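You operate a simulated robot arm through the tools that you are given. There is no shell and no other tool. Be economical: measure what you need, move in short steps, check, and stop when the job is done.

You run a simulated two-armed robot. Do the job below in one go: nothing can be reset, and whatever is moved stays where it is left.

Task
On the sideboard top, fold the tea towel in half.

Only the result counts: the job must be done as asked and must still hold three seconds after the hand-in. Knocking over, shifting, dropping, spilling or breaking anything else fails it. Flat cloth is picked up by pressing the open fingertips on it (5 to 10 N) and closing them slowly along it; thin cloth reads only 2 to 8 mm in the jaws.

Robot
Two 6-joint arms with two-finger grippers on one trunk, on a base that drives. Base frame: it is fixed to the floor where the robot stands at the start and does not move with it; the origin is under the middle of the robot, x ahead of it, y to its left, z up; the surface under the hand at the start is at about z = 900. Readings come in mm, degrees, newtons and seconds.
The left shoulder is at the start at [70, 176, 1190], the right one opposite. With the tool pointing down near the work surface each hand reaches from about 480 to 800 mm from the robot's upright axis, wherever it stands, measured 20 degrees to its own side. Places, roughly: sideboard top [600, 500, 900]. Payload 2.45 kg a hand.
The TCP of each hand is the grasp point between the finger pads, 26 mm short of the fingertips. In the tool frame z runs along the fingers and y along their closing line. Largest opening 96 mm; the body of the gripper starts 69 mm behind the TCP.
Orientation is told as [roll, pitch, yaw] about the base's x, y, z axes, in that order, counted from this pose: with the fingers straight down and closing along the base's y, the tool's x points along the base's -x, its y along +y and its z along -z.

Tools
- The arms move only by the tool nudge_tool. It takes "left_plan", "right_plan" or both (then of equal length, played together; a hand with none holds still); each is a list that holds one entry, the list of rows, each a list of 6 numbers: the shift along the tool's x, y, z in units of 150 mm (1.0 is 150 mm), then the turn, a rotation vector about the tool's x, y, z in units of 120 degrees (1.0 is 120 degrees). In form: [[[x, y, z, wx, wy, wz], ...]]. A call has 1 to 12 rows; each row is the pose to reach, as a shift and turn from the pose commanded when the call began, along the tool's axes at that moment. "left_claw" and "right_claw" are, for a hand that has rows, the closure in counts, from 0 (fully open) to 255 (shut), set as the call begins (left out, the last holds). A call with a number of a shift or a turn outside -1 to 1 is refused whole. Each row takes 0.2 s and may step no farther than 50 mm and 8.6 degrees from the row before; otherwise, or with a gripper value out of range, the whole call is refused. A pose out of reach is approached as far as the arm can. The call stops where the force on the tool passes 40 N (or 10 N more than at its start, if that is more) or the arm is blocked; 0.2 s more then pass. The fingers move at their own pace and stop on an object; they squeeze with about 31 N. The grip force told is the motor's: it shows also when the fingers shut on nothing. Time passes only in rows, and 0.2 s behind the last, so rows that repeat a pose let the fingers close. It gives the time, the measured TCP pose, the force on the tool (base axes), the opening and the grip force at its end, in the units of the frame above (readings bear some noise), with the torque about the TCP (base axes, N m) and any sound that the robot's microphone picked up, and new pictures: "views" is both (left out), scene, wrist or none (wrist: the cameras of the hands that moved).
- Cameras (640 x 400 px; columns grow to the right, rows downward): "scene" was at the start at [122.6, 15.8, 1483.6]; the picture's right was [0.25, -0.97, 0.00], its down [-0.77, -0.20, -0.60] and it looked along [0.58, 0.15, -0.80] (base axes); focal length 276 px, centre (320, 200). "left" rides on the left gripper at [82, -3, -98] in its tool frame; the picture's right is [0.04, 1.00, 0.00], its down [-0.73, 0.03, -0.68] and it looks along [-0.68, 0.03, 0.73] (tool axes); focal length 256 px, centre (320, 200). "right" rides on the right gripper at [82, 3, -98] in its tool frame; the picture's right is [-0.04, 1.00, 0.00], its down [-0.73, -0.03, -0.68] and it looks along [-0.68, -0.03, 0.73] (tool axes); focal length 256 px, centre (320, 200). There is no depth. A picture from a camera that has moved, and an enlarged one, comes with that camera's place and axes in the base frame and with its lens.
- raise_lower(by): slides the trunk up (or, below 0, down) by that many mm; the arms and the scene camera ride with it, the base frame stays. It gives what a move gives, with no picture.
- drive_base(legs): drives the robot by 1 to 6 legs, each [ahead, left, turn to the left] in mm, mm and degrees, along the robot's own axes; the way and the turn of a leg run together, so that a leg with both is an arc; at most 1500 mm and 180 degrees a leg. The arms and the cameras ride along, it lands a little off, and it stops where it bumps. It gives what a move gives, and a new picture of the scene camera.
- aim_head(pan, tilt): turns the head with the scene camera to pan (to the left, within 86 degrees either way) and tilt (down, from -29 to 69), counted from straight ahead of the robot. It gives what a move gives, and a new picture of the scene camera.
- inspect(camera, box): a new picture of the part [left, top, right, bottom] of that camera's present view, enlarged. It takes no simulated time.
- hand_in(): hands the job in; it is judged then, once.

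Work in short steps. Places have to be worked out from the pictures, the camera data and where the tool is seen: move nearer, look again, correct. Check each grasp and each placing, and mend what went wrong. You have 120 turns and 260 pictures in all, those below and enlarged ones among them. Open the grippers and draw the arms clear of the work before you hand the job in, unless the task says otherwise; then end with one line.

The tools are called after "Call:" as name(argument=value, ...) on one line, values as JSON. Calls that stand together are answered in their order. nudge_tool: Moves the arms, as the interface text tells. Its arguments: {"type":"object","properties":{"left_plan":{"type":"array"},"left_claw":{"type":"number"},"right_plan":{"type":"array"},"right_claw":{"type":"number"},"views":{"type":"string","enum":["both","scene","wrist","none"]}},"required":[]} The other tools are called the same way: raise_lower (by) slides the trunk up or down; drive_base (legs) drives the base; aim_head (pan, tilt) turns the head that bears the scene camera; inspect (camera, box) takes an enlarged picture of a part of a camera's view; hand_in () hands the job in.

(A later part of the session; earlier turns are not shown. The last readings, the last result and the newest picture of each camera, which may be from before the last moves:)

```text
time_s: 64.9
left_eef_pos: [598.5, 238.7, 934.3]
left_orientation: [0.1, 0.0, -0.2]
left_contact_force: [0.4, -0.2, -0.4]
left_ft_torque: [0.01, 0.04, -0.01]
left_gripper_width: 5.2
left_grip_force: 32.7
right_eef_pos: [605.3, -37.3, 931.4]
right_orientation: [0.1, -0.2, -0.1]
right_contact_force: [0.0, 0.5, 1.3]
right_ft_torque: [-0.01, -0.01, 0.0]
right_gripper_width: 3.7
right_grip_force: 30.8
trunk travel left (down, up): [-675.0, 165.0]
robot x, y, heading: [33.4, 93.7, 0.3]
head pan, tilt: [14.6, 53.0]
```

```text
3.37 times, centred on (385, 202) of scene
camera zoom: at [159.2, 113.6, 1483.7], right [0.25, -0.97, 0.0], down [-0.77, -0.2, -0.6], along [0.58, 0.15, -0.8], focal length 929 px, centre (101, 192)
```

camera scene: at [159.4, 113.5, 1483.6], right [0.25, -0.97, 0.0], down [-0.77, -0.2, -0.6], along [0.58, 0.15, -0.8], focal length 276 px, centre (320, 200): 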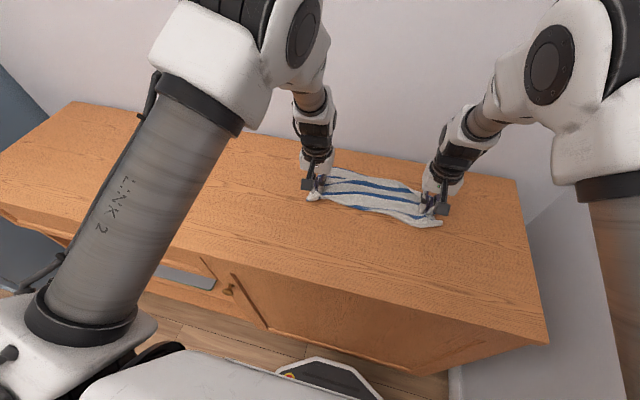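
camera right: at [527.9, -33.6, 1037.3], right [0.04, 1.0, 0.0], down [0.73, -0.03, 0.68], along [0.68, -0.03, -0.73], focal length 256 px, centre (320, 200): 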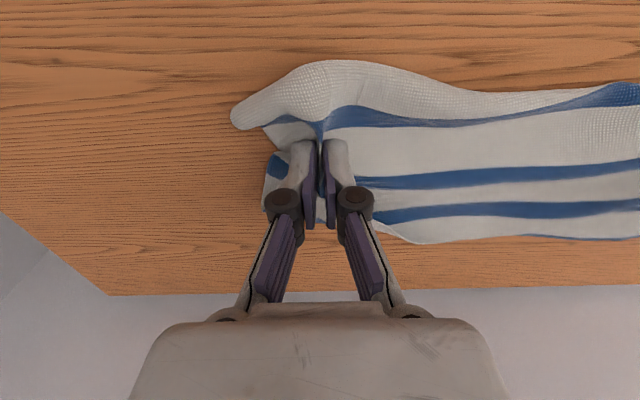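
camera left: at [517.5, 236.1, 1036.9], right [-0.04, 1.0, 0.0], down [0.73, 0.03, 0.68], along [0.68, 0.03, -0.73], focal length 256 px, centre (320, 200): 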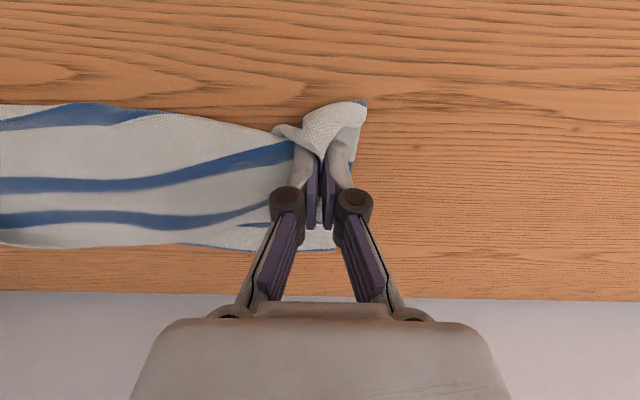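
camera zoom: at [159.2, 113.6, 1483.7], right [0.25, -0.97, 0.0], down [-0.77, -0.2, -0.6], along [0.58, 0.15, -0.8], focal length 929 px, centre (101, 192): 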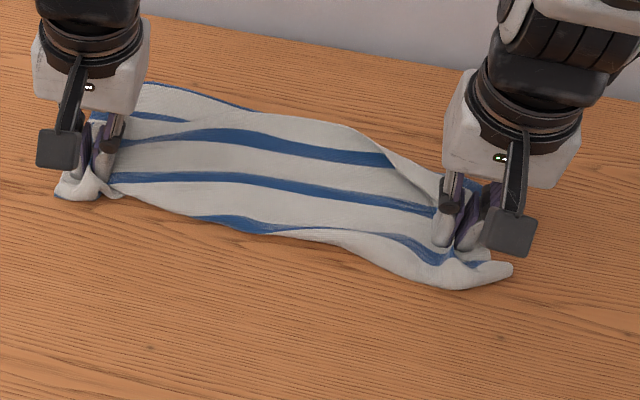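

The step was too long, so I repeat it with shorter rows: open, rise, and move aside for a clear view.

Call:
nudge_tool(left_plan=[[[0, 0, 0, 0, 0, 0], [0, 0, 0, 0, 0, 0], [0, 0, -0.1, 0, 0, 0], [0, 0, -0.3, 0, 0, 0], [0, 0.1, -0.55, 0, 0, 0], [0, 0.25, -0.75, 0, 0, 0], [0, 0.45, -0.8, 0, 0, 0], [0, 0.45, -0.8, 0, 0, 0]]], right_plan=[[[0, 0, 0, 0, 0, 0], [0, 0, 0, 0, 0, 0], [0, 0, -0.1, 0, 0, 0], [0, 0, -0.3, 0, 0, 0], [0, -0.1, -0.55, 0, 0, 0], [-0.05, -0.25, -0.75, 0, 0, 0], [-0.1, -0.45, -0.8, 0, 0, 0], [-0.1, -0.45, -0.8, 0, 0, 0]]], left_claw=190, right_claw=190)

Call:
inspect(camera="scene", box=[290, 150, 480, 255])

```text
time_s: 66.7
left_eef_pos: [596.4, 306.0, 1052.3]
left_orientation: [0.0, 0.1, 0.0]
left_contact_force: [0.0, 0.1, 0.1]
left_ft_torque: [0.0, 0.02, -0.04]
left_gripper_width: 24.4
left_grip_force: 0.1
right_eef_pos: [620.0, -105.8, 1053.5]
right_orientation: [0.2, -0.2, -0.1]
right_contact_force: [-0.8, 0.2, -0.2]
right_ft_torque: [0.0, 0.0, 0.0]
right_gripper_width: 24.4
right_grip_force: 0.0
trunk travel left (down, up): [-675.0, 165.0]
robot x, y, heading: [35.4, 95.2, 0.1]
head pan, tilt: [14.6, 53.0]
camera scene: at [159.3, 113.4, 1483.6], right [0.25, -0.97, 0.0], down [-0.77, -0.2, -0.6], along [0.58, 0.15, -0.8], focal length 276 px, centre (320, 200)
camera right: at [539.6, -101.7, 1150.7], right [0.04, 1.0, 0.0], down [0.73, -0.03, 0.68], along [0.68, -0.03, -0.73], focal length 256 px, centre (320, 200)
camera left: at [513.7, 302.4, 1150.3], right [-0.04, 1.0, 0.0], down [0.73, 0.03, 0.68], along [0.68, 0.03, -0.73], focal length 256 px, centre (320, 200)
```

scene: 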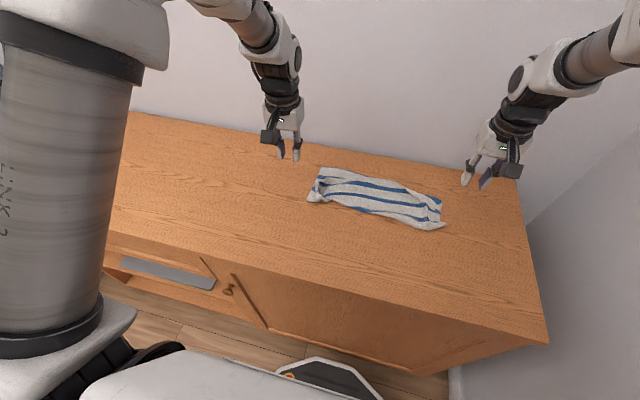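
right: 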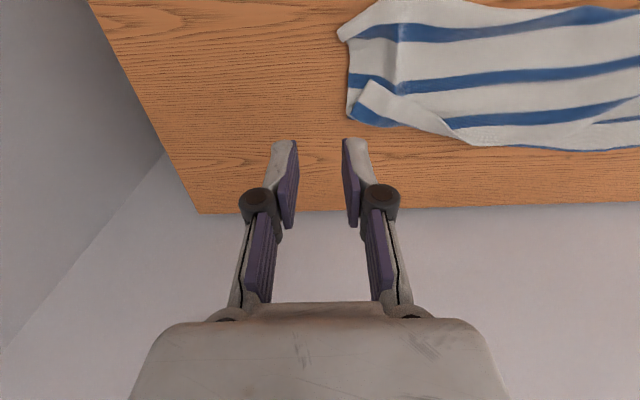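
left: 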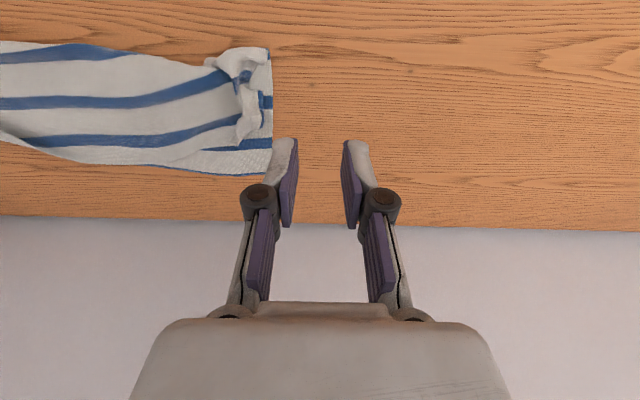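

```text
3.37 times, centred on (385, 202) of scene
camera zoom: at [159.3, 113.4, 1483.6], right [0.25, -0.97, 0.0], down [-0.77, -0.2, -0.6], along [0.58, 0.15, -0.8], focal length 929 px, centre (101, 192)
```

zoom: 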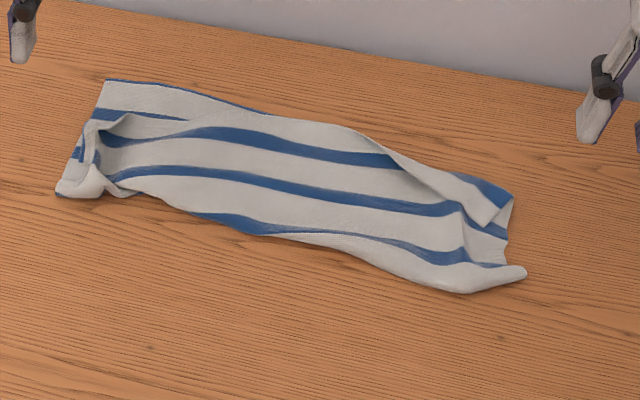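

The main fold is now right, but the top layer's left end is bunched inward and the right far corner is turned back. I enlarge both ends.

Call:
inspect(camera="left", box=[130, 30, 310, 190])

Call:
inspect(camera="right", box=[320, 0, 520, 160])

```text
2.50 times, centred on (220, 110) of left
camera zoom: at [513.7, 302.4, 1150.3], right [-0.04, 1.0, 0.0], down [0.73, 0.03, 0.68], along [0.68, 0.03, -0.73], focal length 640 px, centre (570, 425)
```

zoom: 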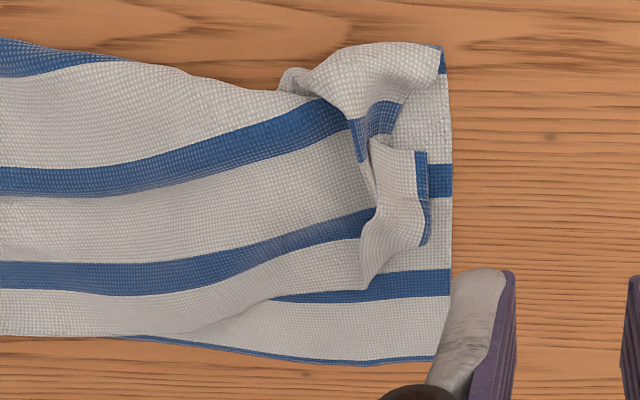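

```text
2.50 times, centred on (420, 80) of right
camera zoom: at [539.6, -101.7, 1150.7], right [0.04, 1.0, 0.0], down [0.73, -0.03, 0.68], along [0.68, -0.03, -0.73], focal length 640 px, centre (70, 500)
```

zoom: 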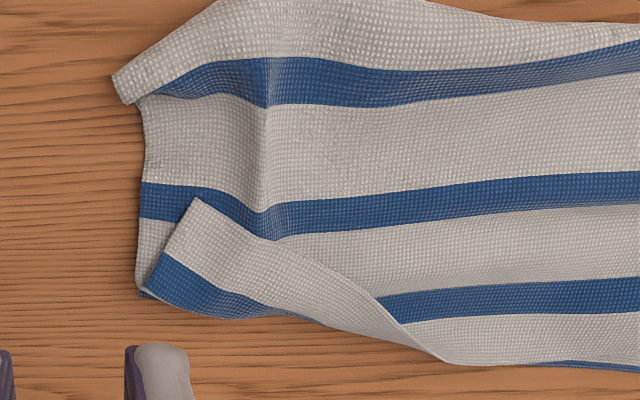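

The right end has its far corner turned back in a triangle, both layers together. The left end has the top layer's corner bunched. I fix the right first with closed fingertips, low, pushing the triangle's free tip (≈(620,-60)) toward +x. I approach just behind it.

Call:
nudge_tool(right_plan=[[[0.05, 0.1, 0.15, 0, 0, 0], [0.1, 0.2, 0.32, 0, 0, 0], [0.15, 0.3, 0.5, 0, 0, 0], [0.19, 0.373, 0.66, 0, 0, 0], [0.19, 0.373, 0.76, 0, 0, 0], [0.19, 0.373, 0.8, 0, 0, 0], [0.19, 0.373, 0.8, 0, 0, 0]]], right_claw=255, views="wrist")

```text
time_s: 68.3
left_eef_pos: [597.1, 306.3, 1052.8]
left_orientation: [0.1, 0.0, 0.0]
left_contact_force: [-0.5, 0.4, -0.2]
left_ft_torque: [0.04, -0.01, 0.01]
left_gripper_width: 24.4
left_grip_force: 0.0
right_eef_pos: [593.0, -47.8, 933.1]
right_orientation: [0.0, -0.1, -0.2]
right_contact_force: [0.3, 0.2, 0.4]
right_ft_torque: [0.05, -0.01, 0.01]
right_gripper_width: 0.0
right_grip_force: 28.6
trunk travel left (down, up): [-675.0, 165.0]
robot x, y, heading: [39.4, 92.6, -0.0]
head pan, tilt: [14.6, 53.0]
camera right: at [513.2, -43.3, 1030.4], right [0.04, 1.0, 0.0], down [0.73, -0.03, 0.68], along [0.68, -0.03, -0.73], focal length 256 px, centre (320, 200)
```

right: 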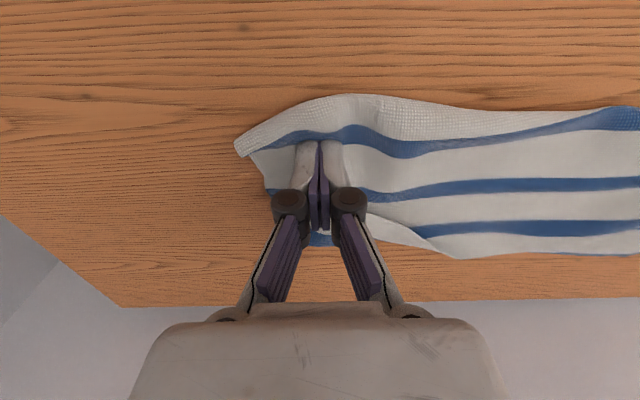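

I lower about 3 mm and push +x by 45 mm.

Call:
nudge_tool(right_plan=[[[0, 0, 0.02, 0, 0, 0], [-0.03, 0, 0.022, 0, 0, 0], [-0.08, 0, 0.022, 0, 0, 0], [-0.13, -0.01, 0.022, 0, 0, 0], [-0.18, -0.02, 0.022, 0, 0, 0], [-0.24, -0.03, 0.022, 0, 0, 0], [-0.3, -0.04, 0.022, 0, 0, 0]]], views="wrist")

```text
time_s: 69.9
left_eef_pos: [596.2, 304.6, 1051.2]
left_orientation: [0.2, 0.0, 0.0]
left_contact_force: [0.1, -0.1, -0.5]
left_ft_torque: [-0.02, 0.02, -0.03]
left_gripper_width: 24.3
left_grip_force: 0.0
right_eef_pos: [638.6, -55.5, 928.2]
right_orientation: [0.1, -0.2, -0.2]
right_contact_force: [-0.9, 0.6, 1.2]
right_ft_torque: [0.02, 0.01, 0.01]
right_gripper_width: 0.0
right_grip_force: 28.1
trunk travel left (down, up): [-675.0, 165.0]
robot x, y, heading: [42.0, 96.9, 0.0]
head pan, tilt: [14.6, 53.0]
camera right: at [558.0, -51.7, 1026.5], right [0.04, 1.0, 0.0], down [0.73, -0.03, 0.68], along [0.68, -0.03, -0.73], focal length 256 px, centre (320, 200)
```

right: 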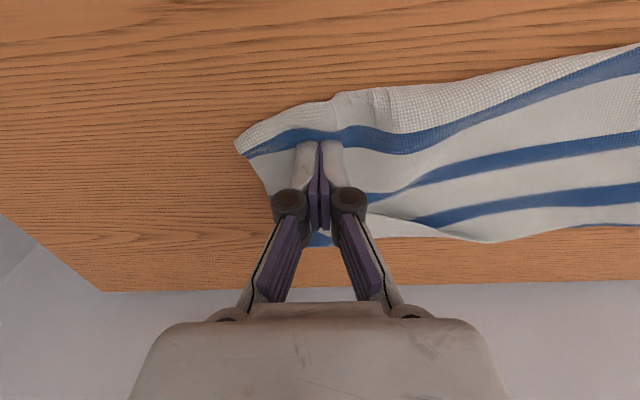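

The push dragged the whole end instead, because the cloth is very light. A better way, which already worked for the hem, is to grip the folded edge itself near both ends, lift so everything hangs and falls open, and lay it back down moving toward me. I place the hands over the fold edge at left (585,240) and right (625,-65).

Call:
nudge_tool(left_plan=[[[0.03, -0.12, 0.15, 0, 0, 0], [0.05, -0.25, 0.3, 0, 0, 0], [0.08, -0.38, 0.45, 0, 0, 0], [0.08, -0.44, 0.6, 0, 0, 0], [0.08, -0.44, 0.73, 0, 0, 0], [0.08, -0.44, 0.73, 0, 0, 0]]], right_plan=[[[0, 0, -0.1, 0, 0, 0], [0, 0, -0.2, 0, 0, 0], [0.05, -0.03, -0.2, 0, 0, 0], [0.09, -0.063, -0.15, 0, 0, 0], [0.09, -0.063, -0.1, 0, 0, 0], [0.09, -0.063, -0.1, 0, 0, 0]]], left_claw=160, right_claw=160)

```text
time_s: 71.3
left_eef_pos: [583.7, 242.0, 943.2]
left_orientation: [0.1, 0.0, -0.1]
left_contact_force: [-0.1, -0.4, -0.1]
left_ft_torque: [-0.01, 0.0, 0.01]
left_gripper_width: 35.7
left_grip_force: 0.1
right_eef_pos: [623.8, -65.4, 943.9]
right_orientation: [0.1, -0.2, -0.1]
right_contact_force: [0.2, 0.7, -0.9]
right_ft_torque: [0.02, 0.02, -0.02]
right_gripper_width: 35.9
right_grip_force: 0.1
trunk travel left (down, up): [-675.0, 165.0]
robot x, y, heading: [38.5, 98.9, 0.2]
head pan, tilt: [14.6, 53.0]
camera scene: at [158.8, 113.1, 1483.7], right [0.25, -0.97, 0.0], down [-0.77, -0.2, -0.6], along [0.58, 0.15, -0.8], focal length 276 px, centre (320, 200)
camera right: at [543.0, -62.2, 1041.2], right [0.04, 1.0, 0.0], down [0.73, -0.03, 0.68], along [0.68, -0.03, -0.73], focal length 256 px, centre (320, 200)
camera left: at [501.7, 238.5, 1040.3], right [-0.04, 1.0, 0.0], down [0.73, 0.03, 0.68], along [0.68, 0.03, -0.73], focal length 256 px, centre (320, 200)
```

scene: 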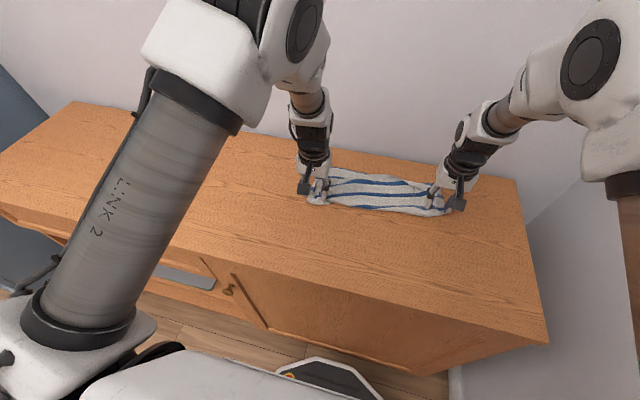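
right: 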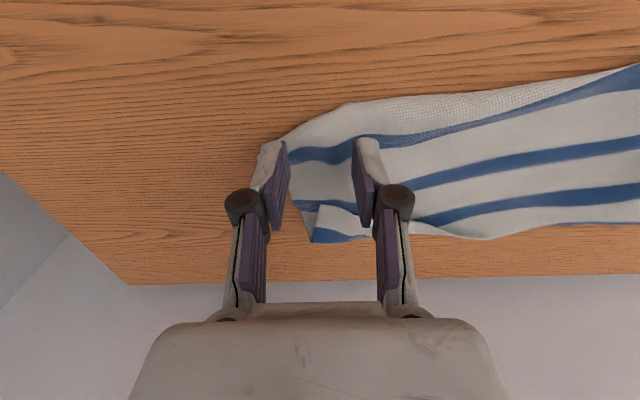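
left: 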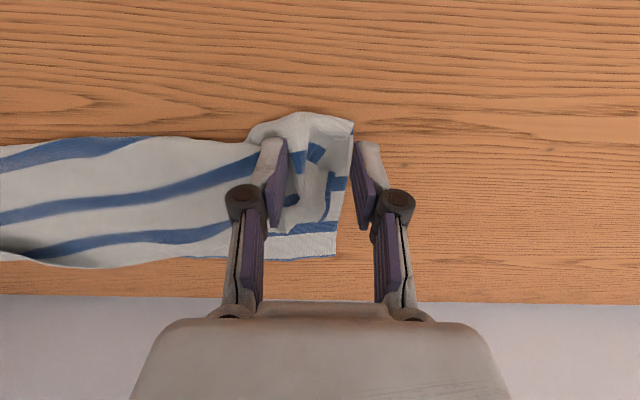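

I fine-tune left to (574,234) and right to (618,-65), and lower to near contact.

Call:
nudge_tool(left_plan=[[[0.04, -0.03, 0.04, 0, 0, 0], [0.067, -0.053, 0.07, 0, 0, 0], [0.067, -0.053, 0.1, 0, 0, 0], [0.067, -0.053, 0.1, 0, 0, 0]]], right_plan=[[[0.02, 0, 0.04, 0, 0, 0], [0.04, 0, 0.07, 0, 0, 0], [0.04, 0, 0.1, 0, 0, 0], [0.04, 0, 0.1, 0, 0, 0]]], left_claw=165, right_claw=165, views="none")

Call:
nudge_tool(left_plan=[[[0, 0, 0.005, 0, 0, 0], [0, 0, 0.009, 0, 0, 0]]], right_plan=[[[0, 0, 0.005, 0, 0, 0], [0, 0, 0.009, 0, 0, 0]]], views="none")

```text
time_s: 72.3
left_eef_pos: [575.8, 232.9, 928.8]
left_orientation: [0.0, 0.0, -0.1]
left_contact_force: [0.7, 0.3, 1.2]
left_ft_torque: [-0.01, 0.02, -0.02]
left_gripper_width: 33.9
left_grip_force: 0.0
right_eef_pos: [618.4, -65.1, 928.1]
right_orientation: [0.3, -0.3, -0.1]
right_contact_force: [-0.1, 1.0, 3.4]
right_ft_torque: [0.04, 0.01, 0.01]
right_gripper_width: 33.9
right_grip_force: 0.0
trunk travel left (down, up): [-675.0, 165.0]
robot x, y, heading: [35.1, 94.8, 0.3]
head pan, tilt: [14.6, 53.0]
```

```text
time_s: 72.9
left_eef_pos: [574.5, 232.9, 927.7]
left_orientation: [0.1, -0.3, 0.0]
left_contact_force: [2.1, -0.5, 10.8]
left_ft_torque: [-0.09, -0.06, 0.02]
left_gripper_width: 32.9
left_grip_force: 0.0
right_eef_pos: [616.2, -65.1, 927.9]
right_orientation: [0.2, -0.2, -0.1]
right_contact_force: [0.6, -0.3, 4.6]
right_ft_torque: [0.01, -0.05, 0.0]
right_gripper_width: 34.0
right_grip_force: 0.0
trunk travel left (down, up): [-675.0, 165.0]
robot x, y, heading: [37.6, 99.4, -0.3]
head pan, tilt: [14.6, 53.0]
```

Forces are 11 N left and 5 N right, and here I do want both layers. I close in steps and test-lift.

Call:
nudge_tool(left_plan=[[[0, 0, 0, 0, 0, 0]]], right_plan=[[[0, 0, 0.001, 0, 0, 0]]], left_claw=190, right_claw=190, views="none")

Call:
nudge_tool(left_plan=[[[0, 0, 0, 0, 0, 0]]], right_plan=[[[0, 0, 0, 0, 0, 0]]], left_claw=215, right_claw=215, views="none")

Call:
nudge_tool(left_plan=[[[0, 0, 0, 0, 0, 0], [0, 0, 0, 0, 0, 0], [0, 0, 0, 0, 0, 0], [0, 0, -0.08, 0, 0, 0], [0, 0, -0.17, 0, 0, 0], [0, 0, -0.17, 0, 0, 0]]], right_plan=[[[0, 0, 0, 0, 0, 0], [0, 0, 0, 0, 0, 0], [0, 0, 0, 0, 0, 0], [0, 0, -0.08, 0, 0, 0], [0, 0, -0.17, 0, 0, 0], [0, 0, -0.17, 0, 0, 0]]], left_claw=255, right_claw=255)

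```text
time_s: 73.3
left_eef_pos: [575.1, 233.2, 927.9]
left_orientation: [0.1, -0.2, 0.0]
left_contact_force: [0.4, -1.3, 12.7]
left_ft_torque: [-0.13, -0.01, -0.08]
left_gripper_width: 24.0
left_grip_force: 6.4
right_eef_pos: [616.9, -65.0, 929.1]
right_orientation: [0.1, -0.3, -0.1]
right_contact_force: [-1.1, 0.1, 8.0]
right_ft_torque: [-0.03, -0.01, -0.01]
right_gripper_width: 24.1
right_grip_force: 0.1
trunk travel left (down, up): [-675.0, 165.0]
robot x, y, heading: [34.9, 98.8, -0.2]
head pan, tilt: [14.6, 53.0]
```

```text
time_s: 73.7
left_eef_pos: [573.1, 232.0, 928.3]
left_orientation: [0.1, 0.0, -0.1]
left_contact_force: [-0.1, -0.6, 15.0]
left_ft_torque: [-0.15, -0.06, -0.01]
left_gripper_width: 15.4
left_grip_force: 0.0
right_eef_pos: [616.3, -64.7, 927.3]
right_orientation: [0.3, -0.3, 0.0]
right_contact_force: [-0.8, 0.4, 7.4]
right_ft_torque: [0.02, 0.01, -0.02]
right_gripper_width: 14.6
right_grip_force: 0.1
trunk travel left (down, up): [-675.0, 165.0]
robot x, y, heading: [35.0, 98.7, 0.1]
head pan, tilt: [14.6, 53.0]
```

```text
time_s: 75.1
left_eef_pos: [575.3, 233.5, 952.2]
left_orientation: [0.1, 0.1, 0.0]
left_contact_force: [0.4, -4.2, -0.4]
left_ft_torque: [-0.13, 0.0, 0.0]
left_gripper_width: 2.5
left_grip_force: 27.4
right_eef_pos: [619.4, -64.2, 952.0]
right_orientation: [0.2, -0.1, -0.1]
right_contact_force: [0.3, 2.1, -0.9]
right_ft_torque: [0.03, 0.04, -0.02]
right_gripper_width: 3.6
right_grip_force: 31.4
trunk travel left (down, up): [-675.0, 165.0]
robot x, y, heading: [40.1, 99.1, -0.0]
head pan, tilt: [14.6, 53.0]
camera scene: at [160.9, 113.8, 1483.4], right [0.25, -0.97, 0.0], down [-0.77, -0.2, -0.6], along [0.58, 0.15, -0.8], focal length 276 px, centre (320, 200)
camera right: at [538.3, -60.7, 1050.2], right [0.04, 1.0, 0.0], down [0.73, -0.03, 0.68], along [0.68, -0.03, -0.73], focal length 256 px, centre (320, 200)
camera left: at [493.1, 230.0, 1049.1], right [-0.04, 1.0, 0.0], down [0.73, 0.03, 0.68], along [0.68, 0.03, -0.74], focal length 256 px, centre (320, 200)
```

scene: 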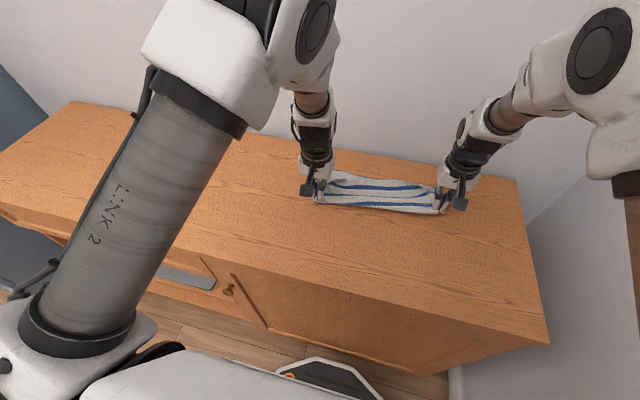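
right: 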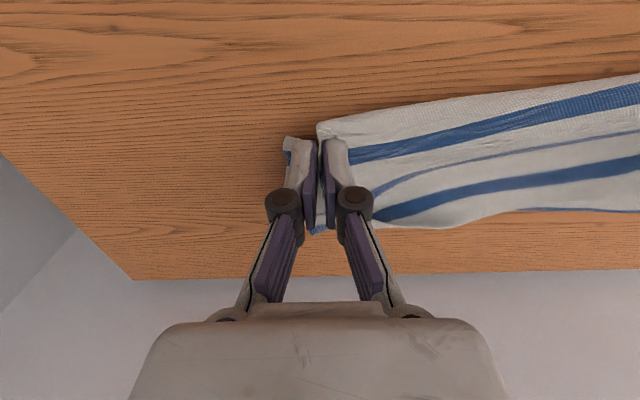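
left: 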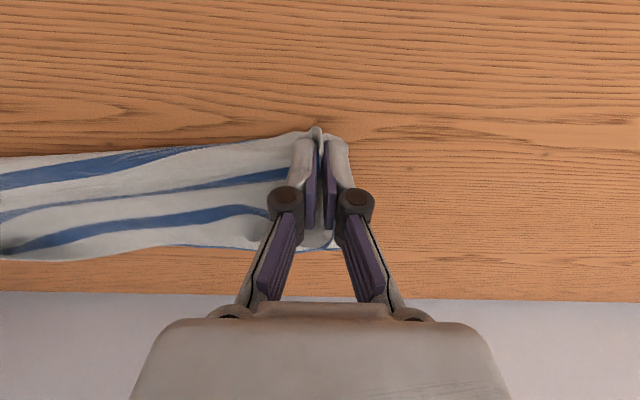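

Both grips hold the fold edge. I lift until the towel hangs clear and bring both hands to x≈650, level.

Call:
nudge_tool(left_plan=[[[-0.05, 0, -0.15, 0, 0, 0], [-0.12, 0, -0.3, 0, 0, 0], [-0.2, 0, -0.45, 0, 0, 0], [-0.28, 0, -0.6, 0, 0, 0], [-0.38, 0, -0.75, 0, 0, 0], [-0.5, 0, -0.85, 0, 0, 0], [-0.5, 0, -0.85, 0, 0, 0]]], right_plan=[[[0, 0, -0.15, 0, 0, 0], [0, 0, -0.3, 0, 0, 0], [-0.03, 0, -0.45, 0, 0, 0], [-0.07, 0, -0.6, 0, 0, 0], [-0.12, 0, -0.75, 0, 0, 0], [-0.2, 0, -0.85, 0, 0, 0], [-0.2, 0, -0.85, 0, 0, 0]]])

Call:
inspect(camera="scene", box=[290, 120, 480, 225])

```text
time_s: 76.7
left_eef_pos: [648.9, 232.7, 1080.0]
left_orientation: [0.1, 0.0, 0.0]
left_contact_force: [0.7, -1.1, -1.5]
left_ft_torque: [-0.02, 0.03, 0.01]
left_gripper_width: 5.7
left_grip_force: 38.5
right_eef_pos: [645.6, -64.5, 1080.4]
right_orientation: [0.1, -0.2, -0.2]
right_contact_force: [0.7, 2.4, -0.5]
right_ft_torque: [0.03, 0.01, -0.01]
right_gripper_width: 3.2
right_grip_force: 30.6
trunk travel left (down, up): [-675.0, 165.0]
robot x, y, heading: [34.2, 98.0, 0.3]
head pan, tilt: [14.6, 53.0]
camera scene: at [159.0, 113.5, 1483.7], right [0.25, -0.97, 0.0], down [-0.77, -0.2, -0.6], along [0.58, 0.15, -0.8], focal length 276 px, centre (320, 200)
camera right: at [565.5, -61.1, 1178.1], right [0.04, 1.0, 0.0], down [0.73, -0.03, 0.68], along [0.68, -0.03, -0.73], focal length 256 px, centre (320, 200)
camera left: at [566.4, 229.5, 1178.3], right [-0.04, 1.0, 0.0], down [0.73, 0.03, 0.68], along [0.68, 0.03, -0.73], focal length 256 px, centre (320, 200)
```

scene: 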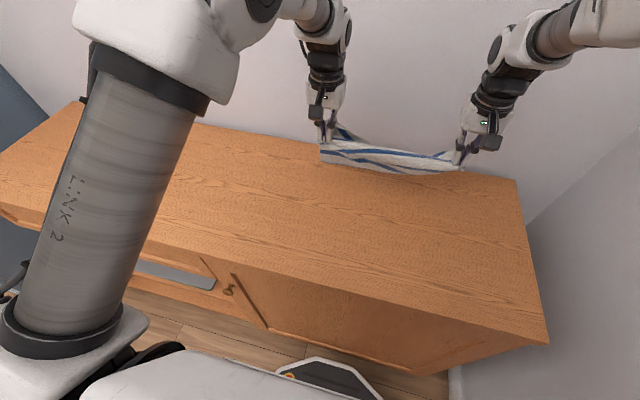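
right: 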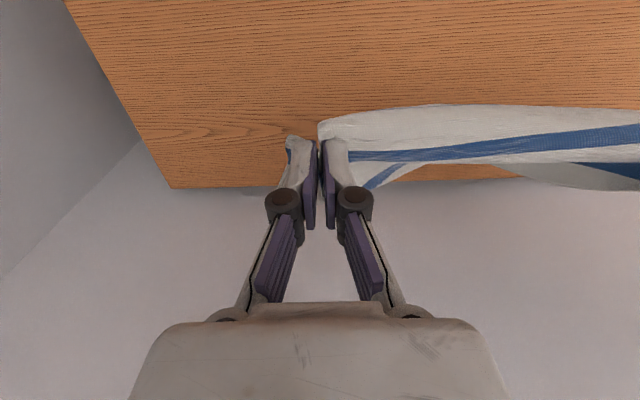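
left: 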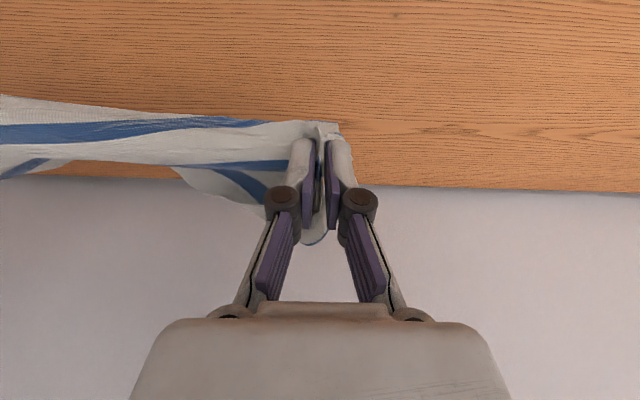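

```text
3.37 times, centred on (385, 172) of scene
camera zoom: at [159.0, 113.5, 1483.7], right [0.25, -0.97, 0.0], down [-0.77, -0.2, -0.6], along [0.58, 0.15, -0.8], focal length 929 px, centre (101, 293)
```

zoom: 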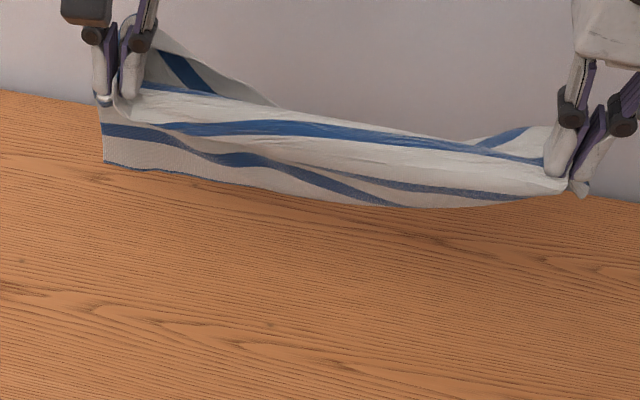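

The towel now hangs over its middle line like a towel on a rail, both halves open and untangled. I stretch it slightly, bring it to x≈725 above the spot, then lay it down moving toward me so both halves trail to +x on top of each other.

Call:
nudge_tool(left_plan=[[[0, 0.02, 0, 0, 0, 0], [-0.08, 0.035, 0, 0, 0, 0], [-0.18, 0.035, 0.02, 0, 0, 0], [-0.28, 0.035, 0.06, 0, 0, 0], [-0.38, 0.035, 0.12, 0, 0, 0], [-0.48, 0.035, 0.18, 0, 0, 0], [-0.48, 0.035, 0.22, 0, 0, 0], [-0.48, 0.035, 0.22, 0, 0, 0]]], right_plan=[[[0, -0.02, 0, 0, 0, 0], [-0.08, -0.035, 0, 0, 0, 0], [-0.18, -0.035, 0.02, 0, 0, 0], [-0.28, -0.035, 0.06, 0, 0, 0], [-0.38, -0.035, 0.12, 0, 0, 0], [-0.48, -0.035, 0.18, 0, 0, 0], [-0.48, -0.035, 0.22, 0, 0, 0], [-0.48, -0.035, 0.22, 0, 0, 0]]])

Call:
inspect(camera="scene", box=[290, 110, 480, 215])

```text
time_s: 78.5
left_eef_pos: [722.0, 238.6, 1046.8]
left_orientation: [0.0, 0.0, 0.0]
left_contact_force: [0.3, -3.5, -0.5]
left_ft_torque: [-0.08, 0.0, -0.01]
left_gripper_width: 4.8
left_grip_force: 34.1
right_eef_pos: [719.9, -70.2, 1047.6]
right_orientation: [0.1, -0.2, -0.1]
right_contact_force: [-0.6, 3.9, -0.1]
right_ft_torque: [0.11, -0.02, 0.04]
right_gripper_width: 3.4
right_grip_force: 31.1
trunk travel left (down, up): [-675.0, 165.0]
robot x, y, heading: [36.2, 98.8, 0.2]
head pan, tilt: [14.6, 53.0]
camera scene: at [159.5, 113.6, 1483.6], right [0.25, -0.97, 0.0], down [-0.77, -0.2, -0.6], along [0.58, 0.15, -0.8], focal length 276 px, centre (320, 200)
camera right: at [639.3, -66.0, 1145.5], right [0.04, 1.0, 0.0], down [0.73, -0.03, 0.68], along [0.68, -0.03, -0.73], focal length 256 px, centre (320, 200)
camera left: at [639.4, 234.6, 1144.0], right [-0.04, 1.0, 0.0], down [0.73, 0.03, 0.68], along [0.68, 0.03, -0.73], focal length 256 px, centre (320, 200)
```

scene: 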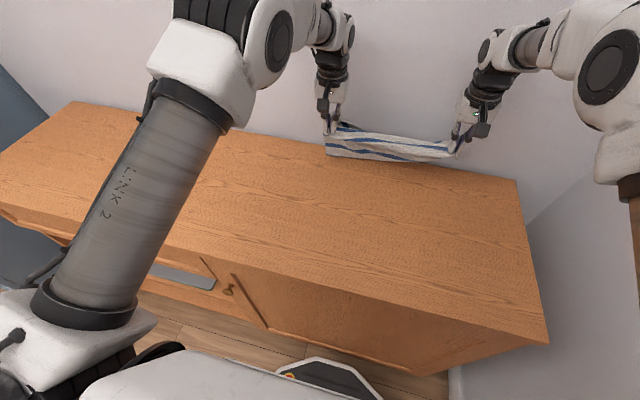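
right: 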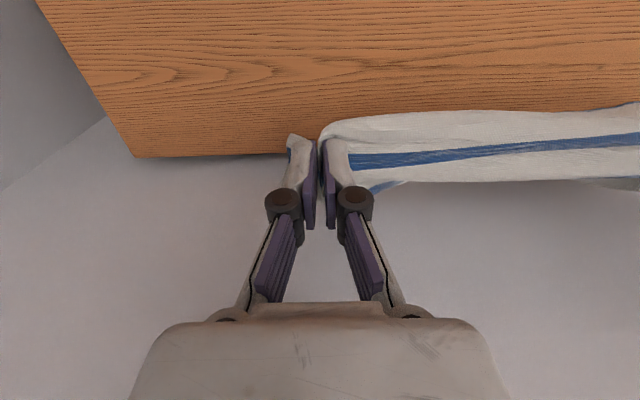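
left: 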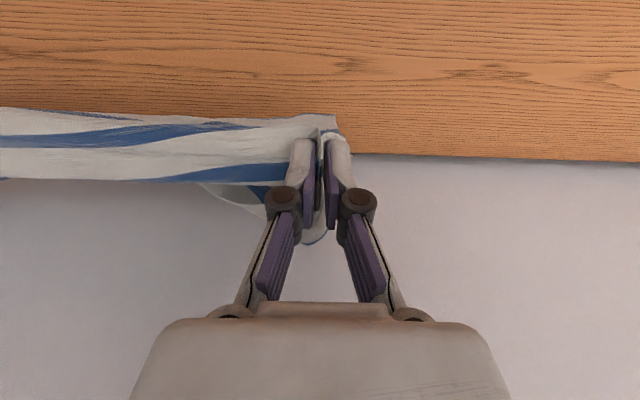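

```text
3.37 times, centred on (385, 162) of scene
camera zoom: at [159.5, 113.6, 1483.6], right [0.25, -0.97, 0.0], down [-0.77, -0.2, -0.6], along [0.58, 0.15, -0.8], focal length 929 px, centre (101, 326)
```

zoom: 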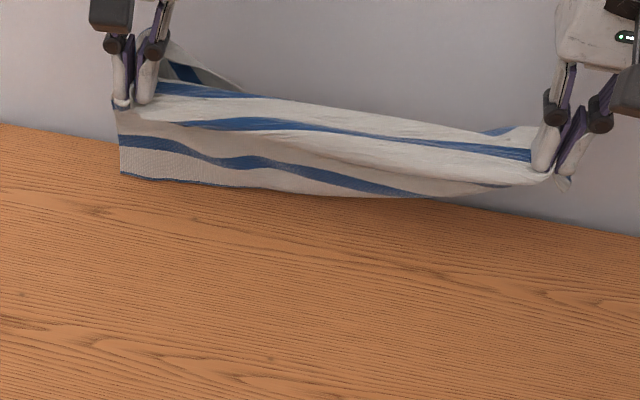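

The left hangs well, while the right seems gathered more tightly. I lay it down the same way and look.

Call:
nudge_tool(left_plan=[[[0.02, 0, 0.08, 0, 0, 0], [0.06, 0, 0.15, 0, 0, 0], [0.13, 0, 0.22, 0, 0, 0], [0.21, 0, 0.28, 0, 0, 0], [0.29, 0, 0.34, 0, 0, 0], [0.37, 0, 0.4, 0, 0, 0], [0.46, 0, 0.46, 0, 0, 0], [0.55, 0, 0.52, 0, 0, 0], [0.64, 0, 0.58, 0, 0, 0], [0.73, 0, 0.64, 0, 0, 0], [0.82, 0, 0.7, 0, 0, 0], [0.9, 0, 0.74, 0, 0, 0]]], right_plan=[[[0.02, 0, 0.08, 0, 0, 0], [0.06, 0, 0.15, 0, 0, 0], [0.13, 0, 0.22, 0, 0, 0], [0.21, 0, 0.28, 0, 0, 0], [0.29, 0, 0.34, 0, 0, 0], [0.37, 0, 0.4, 0, 0, 0], [0.46, 0, 0.46, 0, 0, 0], [0.55, 0, 0.52, 0, 0, 0], [0.64, 0, 0.58, 0, 0, 0], [0.73, 0, 0.64, 0, 0, 0], [0.82, 0, 0.7, 0, 0, 0], [0.9, 0, 0.74, 0, 0, 0]]])

Call:
inspect(camera="scene", box=[290, 140, 480, 245])

```text
time_s: 81.1
left_eef_pos: [586.9, 236.9, 935.3]
left_orientation: [0.1, 0.0, 0.0]
left_contact_force: [0.1, -2.8, -0.3]
left_ft_torque: [-0.12, -0.01, -0.01]
left_gripper_width: 4.2
left_grip_force: 28.8
right_eef_pos: [584.6, -69.0, 937.0]
right_orientation: [0.1, -0.2, -0.1]
right_contact_force: [0.0, 3.0, 0.6]
right_ft_torque: [0.07, -0.03, 0.02]
right_gripper_width: 3.3
right_grip_force: 31.3
trunk travel left (down, up): [-675.0, 165.0]
robot x, y, heading: [36.9, 98.8, 0.2]
head pan, tilt: [14.6, 53.0]
camera scene: at [158.9, 113.6, 1483.7], right [0.25, -0.97, 0.0], down [-0.77, -0.2, -0.6], along [0.58, 0.15, -0.8], focal length 276 px, centre (320, 200)
camera right: at [504.4, -65.9, 1034.9], right [0.04, 1.0, 0.0], down [0.73, -0.03, 0.68], along [0.68, -0.03, -0.73], focal length 256 px, centre (320, 200)
camera left: at [504.5, 234.8, 1033.7], right [-0.04, 1.0, 0.0], down [0.73, 0.03, 0.68], along [0.68, 0.03, -0.73], focal length 256 px, centre (320, 200)
```

scene: 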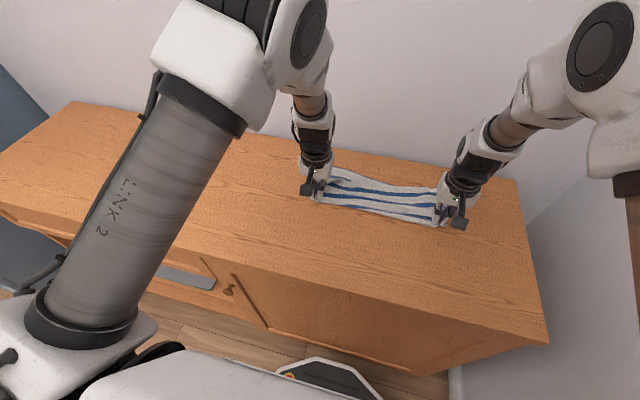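
right: 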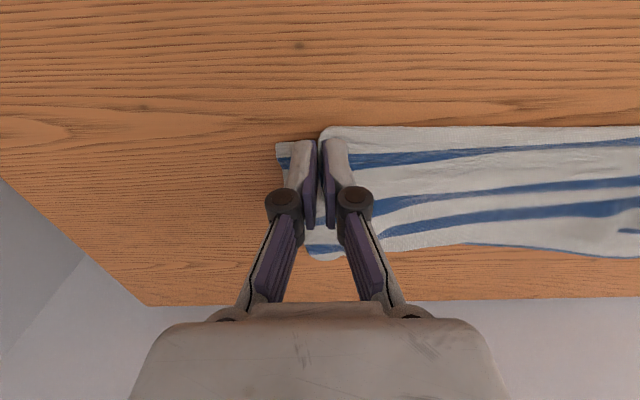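
left: 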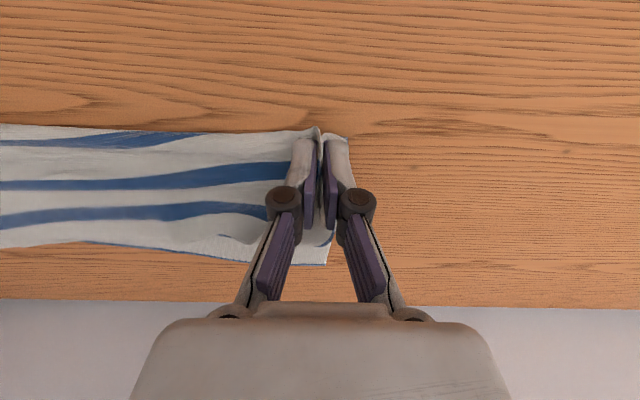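

```text
3.37 times, centred on (385, 192) of scene
camera zoom: at [158.9, 113.6, 1483.7], right [0.25, -0.97, 0.0], down [-0.77, -0.2, -0.6], along [0.58, 0.15, -0.8], focal length 929 px, centre (101, 225)
```

zoom: 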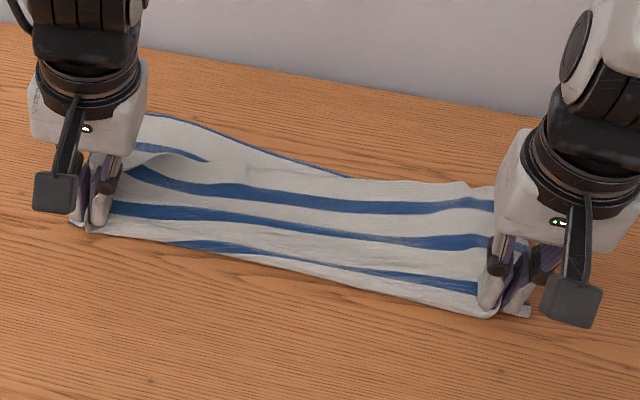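

Much neater. I lower the last 6 mm, open, and lift clear.

Call:
nudge_tool(left_plan=[[[0, 0, 0.02, 0, 0, 0], [0, 0, 0.035, 0, 0, 0], [0, 0, 0.035, 0, 0, 0]]], right_plan=[[[0, 0, 0.02, 0, 0, 0], [0, 0, 0.045, 0, 0, 0], [0, 0, 0.045, 0, 0, 0]]], views="none")

Call:
nudge_tool(left_plan=[[[0, 0, 0, 0, 0, 0], [0, 0, 0, 0, 0, 0], [0, 0, -0.1, 0, 0, 0], [0, 0, -0.3, 0, 0, 0], [0, 0.1, -0.55, 0, 0, 0], [0, 0.25, -0.75, 0, 0, 0], [0, 0.45, -0.8, 0, 0, 0], [0, 0.45, -0.8, 0, 0, 0]]], right_plan=[[[0, 0, 0, 0, 0, 0], [0, 0, 0, 0, 0, 0], [0, 0, -0.1, 0, 0, 0], [0, 0, -0.3, 0, 0, 0], [0, -0.1, -0.55, 0, 0, 0], [-0.05, -0.25, -0.75, 0, 0, 0], [-0.1, -0.4, -0.8, 0, 0, 0], [-0.1, -0.4, -0.8, 0, 0, 0]]], left_claw=190, right_claw=190)

Call:
inspect(camera="scene", box=[290, 140, 480, 245])

```text
time_s: 81.9
left_eef_pos: [587.5, 238.6, 930.3]
left_orientation: [0.1, 0.0, 0.0]
left_contact_force: [0.8, -3.1, 1.8]
left_ft_torque: [-0.19, -0.01, -0.01]
left_gripper_width: 2.6
left_grip_force: 27.6
right_eef_pos: [585.9, -69.7, 929.6]
right_orientation: [0.1, -0.3, -0.1]
right_contact_force: [-0.2, 3.7, 5.9]
right_ft_torque: [0.15, 0.01, 0.0]
right_gripper_width: 3.4
right_grip_force: 31.2
trunk travel left (down, up): [-675.0, 165.0]
robot x, y, heading: [33.6, 98.2, 0.1]
head pan, tilt: [14.6, 53.0]
```

```text
time_s: 83.7
left_eef_pos: [586.4, 305.0, 1050.1]
left_orientation: [0.1, 0.0, 0.0]
left_contact_force: [0.0, 0.2, -0.1]
left_ft_torque: [0.0, 0.0, -0.01]
left_gripper_width: 24.9
left_grip_force: 0.0
right_eef_pos: [600.0, -131.8, 1047.2]
right_orientation: [0.0, -0.3, -0.1]
right_contact_force: [1.4, 0.0, 0.4]
right_ft_torque: [-0.02, 0.02, -0.02]
right_gripper_width: 24.7
right_grip_force: 0.0
trunk travel left (down, up): [-675.0, 165.0]
robot x, y, heading: [37.4, 99.2, 0.0]
head pan, tilt: [14.6, 53.0]
camera scene: at [159.5, 113.3, 1483.6], right [0.25, -0.97, 0.0], down [-0.77, -0.2, -0.6], along [0.58, 0.15, -0.8], focal length 276 px, centre (320, 200)
camera right: at [519.4, -127.8, 1146.1], right [0.04, 1.0, 0.0], down [0.73, -0.03, 0.68], along [0.68, -0.03, -0.73], focal length 256 px, centre (320, 200)
camera left: at [503.4, 303.1, 1147.6], right [-0.04, 1.0, 0.0], down [0.73, 0.03, 0.68], along [0.68, 0.03, -0.73], focal length 256 px, centre (320, 200)
```

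scene: 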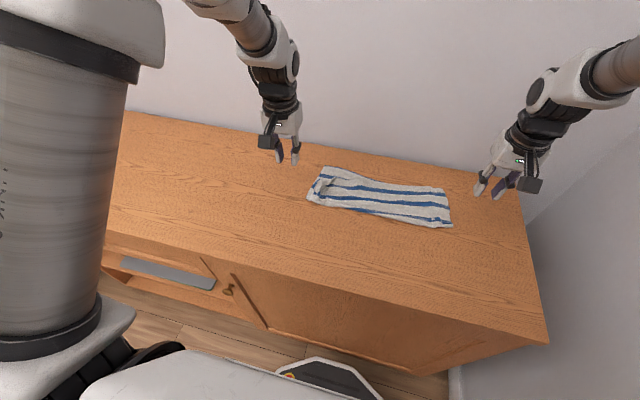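
right: 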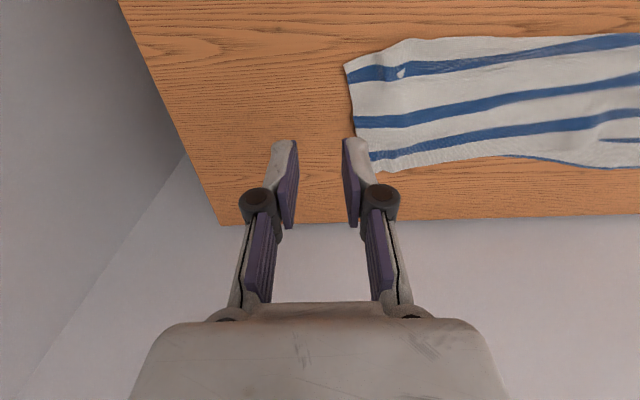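
left: 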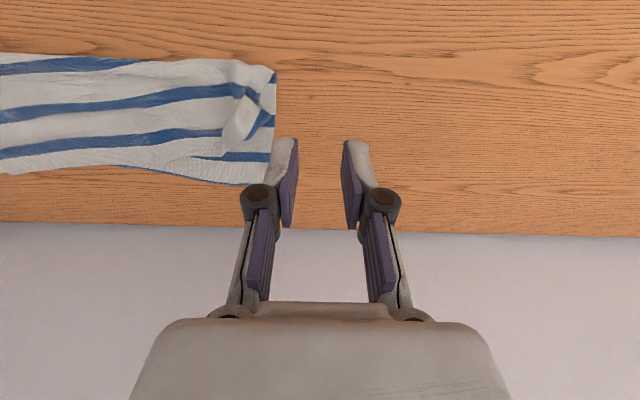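

```text
3.37 times, centred on (385, 192) of scene
camera zoom: at [159.5, 113.3, 1483.6], right [0.25, -0.97, 0.0], down [-0.77, -0.2, -0.6], along [0.58, 0.15, -0.8], focal length 929 px, centre (101, 225)
```

zoom: 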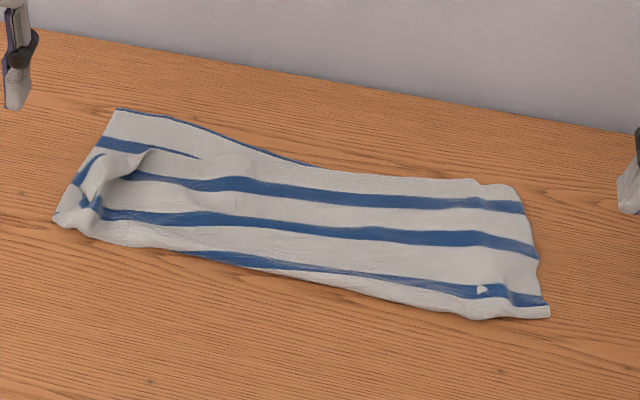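

The right end is excellent now. Only the top layer's left corner remains bunched, so I look closely at both ends.

Call:
inspect(camera="left", box=[130, 40, 310, 200])

Call:
inspect(camera="right", box=[330, 20, 530, 190])

```text
2.50 times, centred on (220, 120) of left
camera zoom: at [503.4, 303.1, 1147.6], right [-0.04, 1.0, 0.0], down [0.73, 0.03, 0.68], along [0.68, 0.03, -0.73], focal length 640 px, centre (570, 400)
```

zoom: 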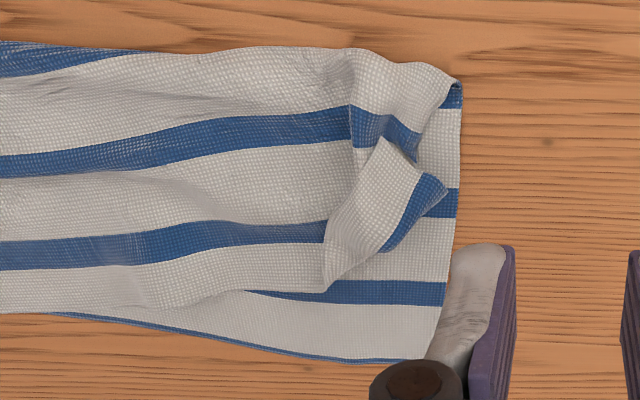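

```text
2.35 times, centred on (430, 105) of right
camera zoom: at [519.4, -127.8, 1146.1], right [0.04, 1.0, 0.0], down [0.73, -0.03, 0.68], along [0.68, -0.03, -0.73], focal length 602 px, centre (61, 424)
```

zoom: 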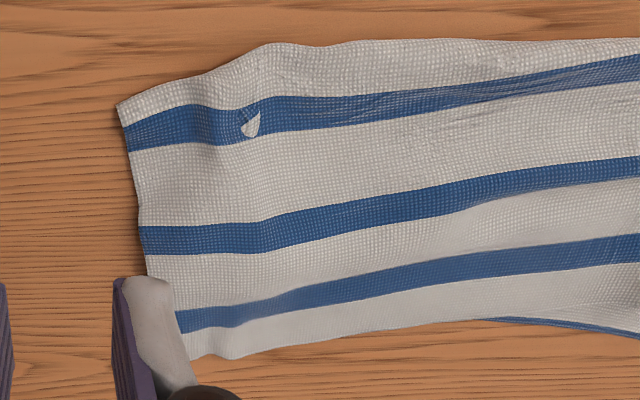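

On the right, a corner of the lower layer is tucked inside; its tip shows at ≈(594,-60). On the left, the top corner is turned in. Hanging from the fold line fixed most of this, so I repeat it gripping at the very ends of the fold edge (left (588,250), right (597,-90)), clear of both tucked corners so they can fall open.

Call:
nudge_tool(left_plan=[[[0, -0.12, 0.18, 0, 0, 0], [-0.01, -0.25, 0.36, 0, 0, 0], [-0.013, -0.367, 0.54, 0, 0, 0], [-0.013, -0.367, 0.68, 0, 0, 0], [-0.013, -0.367, 0.733, 0, 0, 0], [-0.013, -0.367, 0.733, 0, 0, 0]]], right_plan=[[[0, 0.09, 0.18, 0, 0, 0], [0.01, 0.18, 0.36, 0, 0, 0], [0.02, 0.28, 0.54, 0, 0, 0], [0.02, 0.28, 0.66, 0, 0, 0], [0.02, 0.28, 0.713, 0, 0, 0], [0.02, 0.28, 0.713, 0, 0, 0]]], left_claw=170, right_claw=170, views="wrist")

```text
time_s: 85.1
left_eef_pos: [589.4, 250.8, 939.6]
left_orientation: [0.1, 0.1, 0.0]
left_contact_force: [0.9, 0.3, 0.4]
left_ft_torque: [-0.01, 0.0, -0.02]
left_gripper_width: 32.1
left_grip_force: 0.1
right_eef_pos: [596.8, -88.5, 942.5]
right_orientation: [0.1, -0.2, -0.1]
right_contact_force: [-0.3, -0.4, 0.3]
right_ft_torque: [0.02, -0.03, -0.01]
right_gripper_width: 32.1
right_grip_force: 0.0
trunk travel left (down, up): [-675.0, 165.0]
robot x, y, heading: [40.8, 93.9, -0.1]
head pan, tilt: [14.6, 53.0]
camera right: at [516.5, -84.2, 1040.3], right [0.04, 1.0, 0.0], down [0.73, -0.03, 0.68], along [0.68, -0.03, -0.73], focal length 256 px, centre (320, 200)
camera left: at [506.2, 248.1, 1038.2], right [-0.04, 1.0, 0.0], down [0.73, 0.03, 0.68], along [0.68, 0.03, -0.73], focal length 256 px, centre (320, 200)
```

right: 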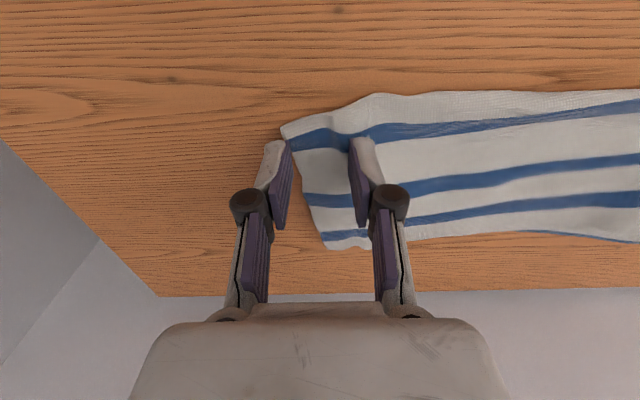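
left: 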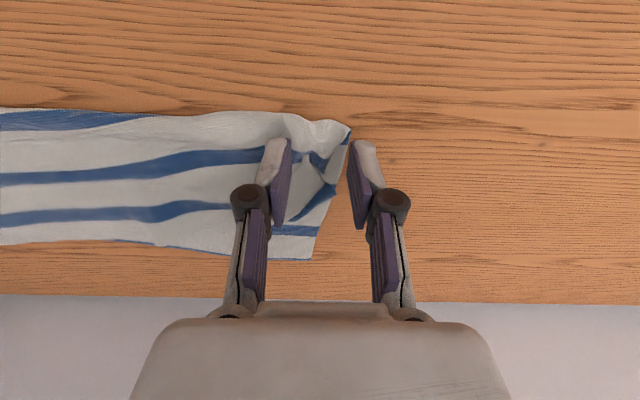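

I fine-tune left to (583,247) and right to (589,-84), and lower to contact.

Call:
nudge_tool(left_plan=[[[0.04, -0.025, 0.03, 0, 0, 0], [0.04, -0.025, 0.06, 0, 0, 0], [0.04, -0.025, 0.075, 0, 0, 0], [0.04, -0.025, 0.075, 0, 0, 0]]], right_plan=[[[0.05, 0.03, 0.03, 0, 0, 0], [0.05, 0.03, 0.06, 0, 0, 0], [0.05, 0.03, 0.09, 0, 0, 0], [0.05, 0.03, 0.09, 0, 0, 0]]], views="none")

Call:
nudge_tool(left_plan=[[[0, 0, 0.004, 0, 0, 0], [0, 0, 0.007, 0, 0, 0]]], right_plan=[[[0, 0, 0.004, 0, 0, 0], [0, 0, 0.007, 0, 0, 0]]], views="none")

```text
time_s: 86.1
left_eef_pos: [583.7, 247.2, 929.4]
left_orientation: [0.0, 0.0, -0.2]
left_contact_force: [0.2, -0.5, 0.7]
left_ft_torque: [0.04, 0.03, 0.0]
left_gripper_width: 31.9
left_grip_force: 0.0
right_eef_pos: [589.8, -81.4, 929.9]
right_orientation: [0.1, -0.2, -0.1]
right_contact_force: [0.6, -0.2, 1.5]
right_ft_torque: [0.01, -0.01, 0.01]
right_gripper_width: 32.1
right_grip_force: 0.2
trunk travel left (down, up): [-675.0, 165.0]
robot x, y, heading: [39.1, 99.5, 0.3]
head pan, tilt: [14.6, 53.0]
```

```text
time_s: 86.7
left_eef_pos: [582.7, 245.7, 929.7]
left_orientation: [0.0, 0.0, 0.0]
left_contact_force: [0.5, 0.3, 0.8]
left_ft_torque: [-0.07, -0.04, -0.03]
left_gripper_width: 32.1
left_grip_force: 0.0
right_eef_pos: [589.2, -82.0, 928.7]
right_orientation: [0.0, -0.3, -0.1]
right_contact_force: [1.2, -1.2, 8.6]
right_ft_torque: [0.02, -0.05, -0.01]
right_gripper_width: 33.0
right_grip_force: 0.3
trunk travel left (down, up): [-675.0, 165.0]
robot x, y, heading: [34.9, 99.5, -0.0]
head pan, tilt: [14.6, 53.0]
```

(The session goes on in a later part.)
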